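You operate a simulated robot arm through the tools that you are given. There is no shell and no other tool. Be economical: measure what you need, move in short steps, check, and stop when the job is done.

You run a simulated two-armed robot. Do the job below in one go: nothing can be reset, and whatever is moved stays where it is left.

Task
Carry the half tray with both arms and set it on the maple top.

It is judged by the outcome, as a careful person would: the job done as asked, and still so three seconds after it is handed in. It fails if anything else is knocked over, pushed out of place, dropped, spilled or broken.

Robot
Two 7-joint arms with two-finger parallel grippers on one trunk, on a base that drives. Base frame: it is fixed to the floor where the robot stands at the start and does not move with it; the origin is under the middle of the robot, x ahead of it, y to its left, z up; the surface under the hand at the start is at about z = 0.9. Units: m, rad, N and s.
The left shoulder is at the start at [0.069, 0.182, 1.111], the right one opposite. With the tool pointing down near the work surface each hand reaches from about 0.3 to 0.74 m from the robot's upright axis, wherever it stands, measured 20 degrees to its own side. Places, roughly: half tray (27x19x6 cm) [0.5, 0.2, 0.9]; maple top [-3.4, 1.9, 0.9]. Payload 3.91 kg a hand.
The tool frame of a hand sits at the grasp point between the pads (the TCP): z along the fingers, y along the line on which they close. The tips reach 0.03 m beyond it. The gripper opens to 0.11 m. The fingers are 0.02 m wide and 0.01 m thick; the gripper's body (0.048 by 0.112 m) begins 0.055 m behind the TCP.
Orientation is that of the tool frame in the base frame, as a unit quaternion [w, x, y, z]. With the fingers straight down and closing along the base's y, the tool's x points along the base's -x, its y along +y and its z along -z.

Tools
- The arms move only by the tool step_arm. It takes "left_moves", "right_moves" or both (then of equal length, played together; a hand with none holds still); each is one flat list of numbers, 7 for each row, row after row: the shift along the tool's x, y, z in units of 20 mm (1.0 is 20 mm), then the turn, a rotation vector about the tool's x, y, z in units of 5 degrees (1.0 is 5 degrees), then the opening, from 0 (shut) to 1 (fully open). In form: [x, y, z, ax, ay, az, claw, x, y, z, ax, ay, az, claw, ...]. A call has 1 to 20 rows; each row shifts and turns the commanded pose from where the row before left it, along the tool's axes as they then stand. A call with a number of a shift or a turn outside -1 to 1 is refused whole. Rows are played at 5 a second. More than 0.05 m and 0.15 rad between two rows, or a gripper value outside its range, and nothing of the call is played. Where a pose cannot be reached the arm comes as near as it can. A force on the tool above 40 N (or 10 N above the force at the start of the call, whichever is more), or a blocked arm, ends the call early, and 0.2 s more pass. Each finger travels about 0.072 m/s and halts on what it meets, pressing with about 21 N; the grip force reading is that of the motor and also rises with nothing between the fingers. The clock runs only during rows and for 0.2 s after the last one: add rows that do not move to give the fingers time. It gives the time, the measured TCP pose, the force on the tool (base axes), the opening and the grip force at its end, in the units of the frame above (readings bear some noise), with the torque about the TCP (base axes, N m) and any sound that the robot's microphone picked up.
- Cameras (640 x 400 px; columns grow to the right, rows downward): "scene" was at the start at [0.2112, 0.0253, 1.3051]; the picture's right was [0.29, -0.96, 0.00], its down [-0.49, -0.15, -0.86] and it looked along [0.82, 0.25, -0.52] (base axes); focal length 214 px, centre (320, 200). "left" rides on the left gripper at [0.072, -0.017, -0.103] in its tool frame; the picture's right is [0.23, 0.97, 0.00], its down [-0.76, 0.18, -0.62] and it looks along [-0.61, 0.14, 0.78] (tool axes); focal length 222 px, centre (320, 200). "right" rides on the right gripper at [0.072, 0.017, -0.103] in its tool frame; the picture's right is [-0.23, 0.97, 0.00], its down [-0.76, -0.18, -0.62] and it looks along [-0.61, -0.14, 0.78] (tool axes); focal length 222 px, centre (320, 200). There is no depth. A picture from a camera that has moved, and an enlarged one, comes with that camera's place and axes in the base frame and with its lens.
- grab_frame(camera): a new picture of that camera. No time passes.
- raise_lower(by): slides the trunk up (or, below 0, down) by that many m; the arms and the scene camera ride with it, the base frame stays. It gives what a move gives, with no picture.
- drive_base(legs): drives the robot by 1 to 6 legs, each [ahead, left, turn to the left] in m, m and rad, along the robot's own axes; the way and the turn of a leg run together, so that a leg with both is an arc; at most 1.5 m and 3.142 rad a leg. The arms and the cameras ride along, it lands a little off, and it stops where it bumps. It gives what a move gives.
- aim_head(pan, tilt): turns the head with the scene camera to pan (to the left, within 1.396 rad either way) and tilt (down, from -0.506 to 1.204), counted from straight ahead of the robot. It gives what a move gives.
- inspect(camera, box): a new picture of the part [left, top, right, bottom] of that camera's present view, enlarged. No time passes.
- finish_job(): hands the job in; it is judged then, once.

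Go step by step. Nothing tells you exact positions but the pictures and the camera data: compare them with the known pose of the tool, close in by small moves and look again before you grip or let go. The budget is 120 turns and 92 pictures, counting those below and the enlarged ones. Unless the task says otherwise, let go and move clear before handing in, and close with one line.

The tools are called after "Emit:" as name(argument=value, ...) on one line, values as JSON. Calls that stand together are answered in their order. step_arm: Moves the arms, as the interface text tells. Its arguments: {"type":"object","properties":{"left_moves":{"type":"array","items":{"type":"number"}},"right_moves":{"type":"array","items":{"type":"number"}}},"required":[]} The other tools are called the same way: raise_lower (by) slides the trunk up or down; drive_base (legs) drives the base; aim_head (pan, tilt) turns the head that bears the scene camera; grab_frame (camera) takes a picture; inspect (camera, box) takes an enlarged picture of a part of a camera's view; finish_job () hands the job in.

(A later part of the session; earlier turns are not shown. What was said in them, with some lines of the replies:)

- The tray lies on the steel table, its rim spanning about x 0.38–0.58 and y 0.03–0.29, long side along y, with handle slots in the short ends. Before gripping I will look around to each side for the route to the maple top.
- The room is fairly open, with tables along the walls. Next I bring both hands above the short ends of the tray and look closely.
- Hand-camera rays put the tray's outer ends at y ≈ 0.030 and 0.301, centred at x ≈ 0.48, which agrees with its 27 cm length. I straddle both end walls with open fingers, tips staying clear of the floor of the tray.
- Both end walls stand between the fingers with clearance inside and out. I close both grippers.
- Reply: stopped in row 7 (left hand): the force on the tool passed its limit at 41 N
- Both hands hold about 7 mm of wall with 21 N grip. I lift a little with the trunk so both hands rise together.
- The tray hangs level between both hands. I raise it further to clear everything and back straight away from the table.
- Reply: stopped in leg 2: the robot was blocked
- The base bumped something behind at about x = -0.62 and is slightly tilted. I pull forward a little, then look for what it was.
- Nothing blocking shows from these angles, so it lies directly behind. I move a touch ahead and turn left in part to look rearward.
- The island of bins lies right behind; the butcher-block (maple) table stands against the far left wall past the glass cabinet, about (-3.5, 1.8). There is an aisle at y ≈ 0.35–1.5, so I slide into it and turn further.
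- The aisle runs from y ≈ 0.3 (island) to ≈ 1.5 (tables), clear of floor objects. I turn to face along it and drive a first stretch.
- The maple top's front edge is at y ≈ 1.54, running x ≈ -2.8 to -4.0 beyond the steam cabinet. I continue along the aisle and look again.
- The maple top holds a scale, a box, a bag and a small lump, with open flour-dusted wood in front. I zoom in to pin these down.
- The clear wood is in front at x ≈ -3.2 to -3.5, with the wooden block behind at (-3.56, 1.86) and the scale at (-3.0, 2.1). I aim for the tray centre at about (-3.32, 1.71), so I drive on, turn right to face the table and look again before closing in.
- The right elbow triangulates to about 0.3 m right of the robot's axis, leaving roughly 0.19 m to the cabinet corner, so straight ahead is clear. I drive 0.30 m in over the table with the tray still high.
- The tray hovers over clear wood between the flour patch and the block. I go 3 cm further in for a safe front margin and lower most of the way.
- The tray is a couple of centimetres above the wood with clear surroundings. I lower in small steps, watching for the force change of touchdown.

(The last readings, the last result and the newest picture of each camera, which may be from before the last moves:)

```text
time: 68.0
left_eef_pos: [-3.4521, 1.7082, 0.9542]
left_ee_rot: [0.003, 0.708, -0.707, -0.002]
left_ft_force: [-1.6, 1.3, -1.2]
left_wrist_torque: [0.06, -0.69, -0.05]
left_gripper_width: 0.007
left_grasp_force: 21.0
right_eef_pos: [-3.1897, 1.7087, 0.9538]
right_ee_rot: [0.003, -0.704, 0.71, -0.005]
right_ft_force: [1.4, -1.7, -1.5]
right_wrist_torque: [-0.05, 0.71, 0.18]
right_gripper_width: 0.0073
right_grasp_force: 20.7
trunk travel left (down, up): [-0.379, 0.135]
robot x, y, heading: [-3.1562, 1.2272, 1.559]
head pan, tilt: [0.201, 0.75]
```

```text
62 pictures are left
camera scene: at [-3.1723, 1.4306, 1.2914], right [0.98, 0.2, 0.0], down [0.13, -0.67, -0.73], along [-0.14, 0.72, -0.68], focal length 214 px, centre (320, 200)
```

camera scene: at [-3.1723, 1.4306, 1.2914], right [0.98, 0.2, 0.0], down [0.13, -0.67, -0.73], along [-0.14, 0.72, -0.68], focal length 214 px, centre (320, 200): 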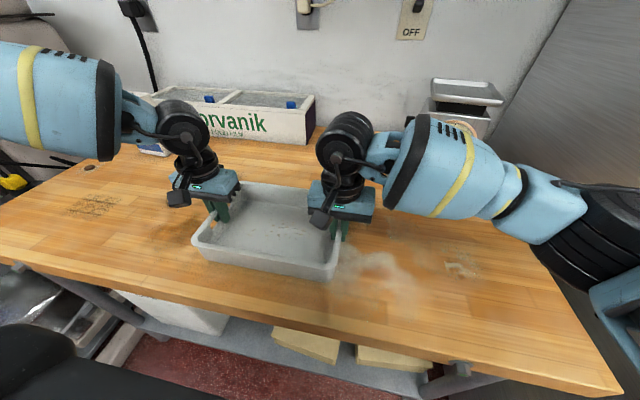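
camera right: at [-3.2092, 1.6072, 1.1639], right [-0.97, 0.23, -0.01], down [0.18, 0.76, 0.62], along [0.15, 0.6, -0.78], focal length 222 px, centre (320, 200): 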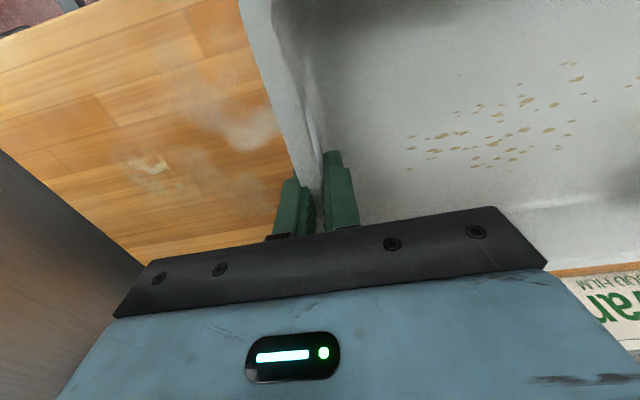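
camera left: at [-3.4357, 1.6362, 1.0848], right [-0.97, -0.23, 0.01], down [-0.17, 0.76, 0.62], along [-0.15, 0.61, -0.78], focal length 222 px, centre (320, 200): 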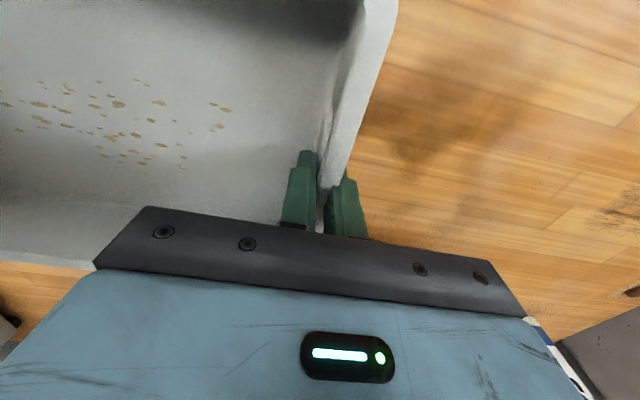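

Emit:
raise_lower(by=-0.003)

Emit:
raise_lower(by=-0.002)

```text
time: 68.5
left_eef_pos: [-3.4519, 1.707, 0.9517]
left_ee_rot: [0.003, 0.707, -0.707, -0.002]
left_ft_force: [-2.7, 1.2, 0.5]
left_wrist_torque: [0.15, -0.64, -0.08]
left_gripper_width: 0.0068
left_grasp_force: 20.7
right_eef_pos: [-3.1897, 1.7078, 0.9498]
right_ee_rot: [0.004, -0.705, 0.709, -0.005]
right_ft_force: [2.6, -0.8, -0.5]
right_wrist_torque: [0.26, 0.77, 0.17]
right_gripper_width: 0.0073
right_grasp_force: 21.4
trunk travel left (down, up): [-0.376, 0.138]
robot x, y, heading: [-3.1606, 1.2266, 1.564]
head pan, tilt: [0.201, 0.75]
```

```text
time: 69.0
left_eef_pos: [-3.4514, 1.7083, 0.9514]
left_ee_rot: [0.001, 0.707, -0.707, -0.003]
left_ft_force: [-7.4, 0.2, 15.5]
left_wrist_torque: [-0.26, -0.6, -0.09]
left_gripper_width: 0.007
left_grasp_force: 21.3
right_eef_pos: [-3.1889, 1.7082, 0.9506]
right_ee_rot: [0.003, -0.704, 0.71, -0.003]
right_ft_force: [3.5, 4.7, 12.6]
right_wrist_torque: [-0.37, 0.72, 0.2]
right_gripper_width: 0.0071
right_grasp_force: 21.0
trunk travel left (down, up): [-0.374, 0.14]
robot x, y, heading: [-3.1592, 1.2324, 1.566]
head pan, tilt: [0.201, 0.75]
```

The tray has touched down evenly on both sides, now pressing about 14 N each. I relieve the press slightly and open both grippers partway.

Emit:
raise_lower(by=0.0015)

Emit:
step_arm(left_moves=[0, 0, 0, 0, 0, 0, 0.15, 0, 0, 0, 0, 0, 0, 0.3, 0, 0, 0, 0, 0, 0, 0.4, 0, 0, 0, 0, 0, 0, 0.4, 0, 0, 0, 0, 0, 0, 0.4], right_moves=[0, 0, 0, 0, 0, 0, 0.15, 0, 0, 0, 0, 0, 0, 0.3, 0, 0, 0, 0, 0, 0, 0.4, 0, 0, 0, 0, 0, 0, 0.4, 0, 0, 0, 0, 0, 0, 0.4])

Emit:
grab_frame(camera="left")

Emit:
grab_frame(camera="right")

```text
time: 69.5
left_eef_pos: [-3.4519, 1.7075, 0.9514]
left_ee_rot: [0.002, 0.708, -0.707, -0.001]
left_ft_force: [-4.8, 4.0, 8.5]
left_wrist_torque: [0.6, -0.63, -0.09]
left_gripper_width: 0.0064
left_grasp_force: 21.3
right_eef_pos: [-3.1908, 1.7083, 0.9496]
right_ee_rot: [0.003, -0.703, 0.711, -0.004]
right_ft_force: [2.2, 3.4, 8.5]
right_wrist_torque: [0.57, 0.67, 0.17]
right_gripper_width: 0.0073
right_grasp_force: 20.9
trunk travel left (down, up): [-0.376, 0.139]
robot x, y, heading: [-3.159, 1.2298, 1.565]
head pan, tilt: [0.201, 0.75]
```

```text
time: 70.7
left_eef_pos: [-3.4532, 1.7068, 0.9505]
left_ee_rot: [-0.002, -0.707, 0.707, 0.001]
left_ft_force: [-0.1, 0.3, -0.7]
left_wrist_torque: [0.01, 0.0, 0.01]
left_gripper_width: 0.0441
left_grasp_force: 0.1
right_eef_pos: [-3.1904, 1.708, 0.9505]
right_ee_rot: [0.003, -0.705, 0.709, -0.005]
right_ft_force: [0.1, 0.6, 0.2]
right_wrist_torque: [-0.02, 0.01, -0.04]
right_gripper_width: 0.0443
right_grasp_force: 0.1
trunk travel left (down, up): [-0.376, 0.139]
robot x, y, heading: [-3.1584, 1.2268, 1.572]
head pan, tilt: [0.201, 0.75]
```

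```text
61 pictures are left
camera left: at [-3.4358, 1.6362, 1.0549], right [-0.97, -0.23, 0.01], down [-0.17, 0.76, 0.62], along [-0.15, 0.61, -0.78], focal length 222 px, centre (320, 200)
```

left: 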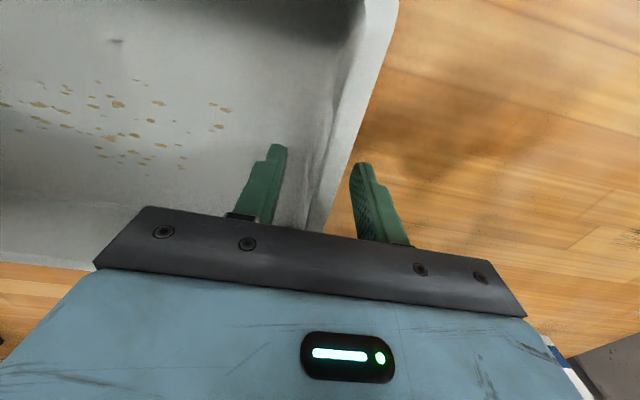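

```text
60 pictures are left
camera right: at [-3.209, 1.6362, 1.0545], right [-0.97, 0.23, -0.01], down [0.18, 0.76, 0.62], along [0.15, 0.6, -0.78], focal length 222 px, centre (320, 200)
```

right: 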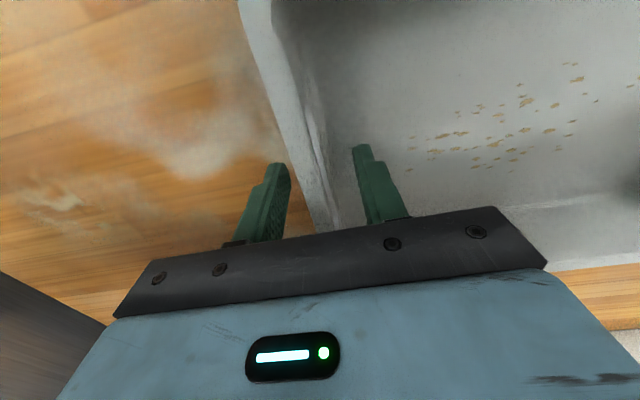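

Both grippers are open, clear of the walls on either side, and carry no load. I lift both hands straight up with the trunk and check the tray.

Emit:
raise_lower(by=0.12)

Emit:
drive_base(legs=[[-0.25, 0, 0]])

Emit:
grab_frame(camera="scene")

```text
time: 72.2
left_eef_pos: [-3.4534, 1.7078, 1.0688]
left_ee_rot: [-0.004, -0.707, 0.707, 0.0]
left_ft_force: [-0.6, 0.0, -0.2]
left_wrist_torque: [-0.03, 0.0, 0.0]
left_gripper_width: 0.0441
left_grasp_force: 0.2
right_eef_pos: [-3.1894, 1.7105, 1.068]
right_ee_rot: [0.001, -0.705, 0.709, -0.006]
right_ft_force: [0.1, -0.8, -0.7]
right_wrist_torque: [-0.03, 0.02, -0.01]
right_gripper_width: 0.0441
right_grasp_force: 0.1
trunk travel left (down, up): [-0.495, 0.019]
robot x, y, heading: [-3.1613, 1.2251, 1.566]
head pan, tilt: [0.201, 0.75]
```

```text
time: 74.1
left_eef_pos: [-3.4532, 1.4603, 1.0701]
left_ee_rot: [0.003, 0.708, -0.706, 0.0]
left_ft_force: [-0.8, 0.3, 0.3]
left_wrist_torque: [0.03, -0.01, -0.04]
left_gripper_width: 0.0438
left_grasp_force: 0.1
right_eef_pos: [-3.1903, 1.4608, 1.0699]
right_ee_rot: [0.002, -0.704, 0.71, -0.005]
right_ft_force: [-0.3, -0.7, 0.7]
right_wrist_torque: [-0.03, 0.01, 0.0]
right_gripper_width: 0.0438
right_grasp_force: 0.1
trunk travel left (down, up): [-0.495, 0.019]
robot x, y, heading: [-3.16, 0.9756, 1.566]
head pan, tilt: [0.201, 0.75]
```

```text
59 pictures are left
camera scene: at [-3.1738, 1.0968, 1.4301], right [0.98, 0.19, 0.0], down [0.13, -0.67, -0.73], along [-0.14, 0.72, -0.68], focal length 214 px, centre (320, 200)
```

scene: 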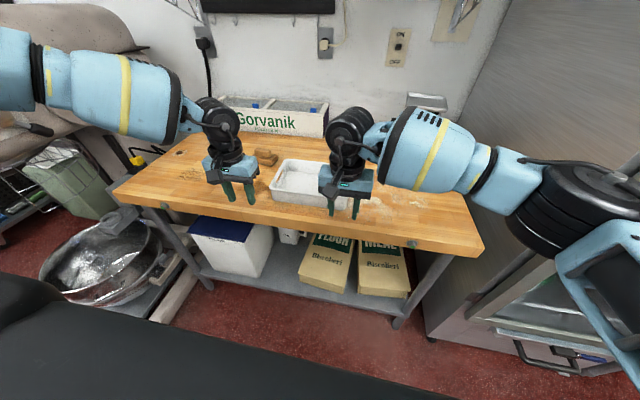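

The tray sits flat and fully on the maple top, the block, scale and box look undisturbed, and both hands are clear. I hand the job in.

Emit:
finish_job()

```text
The job is handed in.
```

I carried the half tray with both arms and set it flat on the maple top; both hands are released and clear. While backing away from the sink table, the base bumped the island behind it once. I heard nothing fall and saw nothing out of place, but I couldn't see the point of contact.
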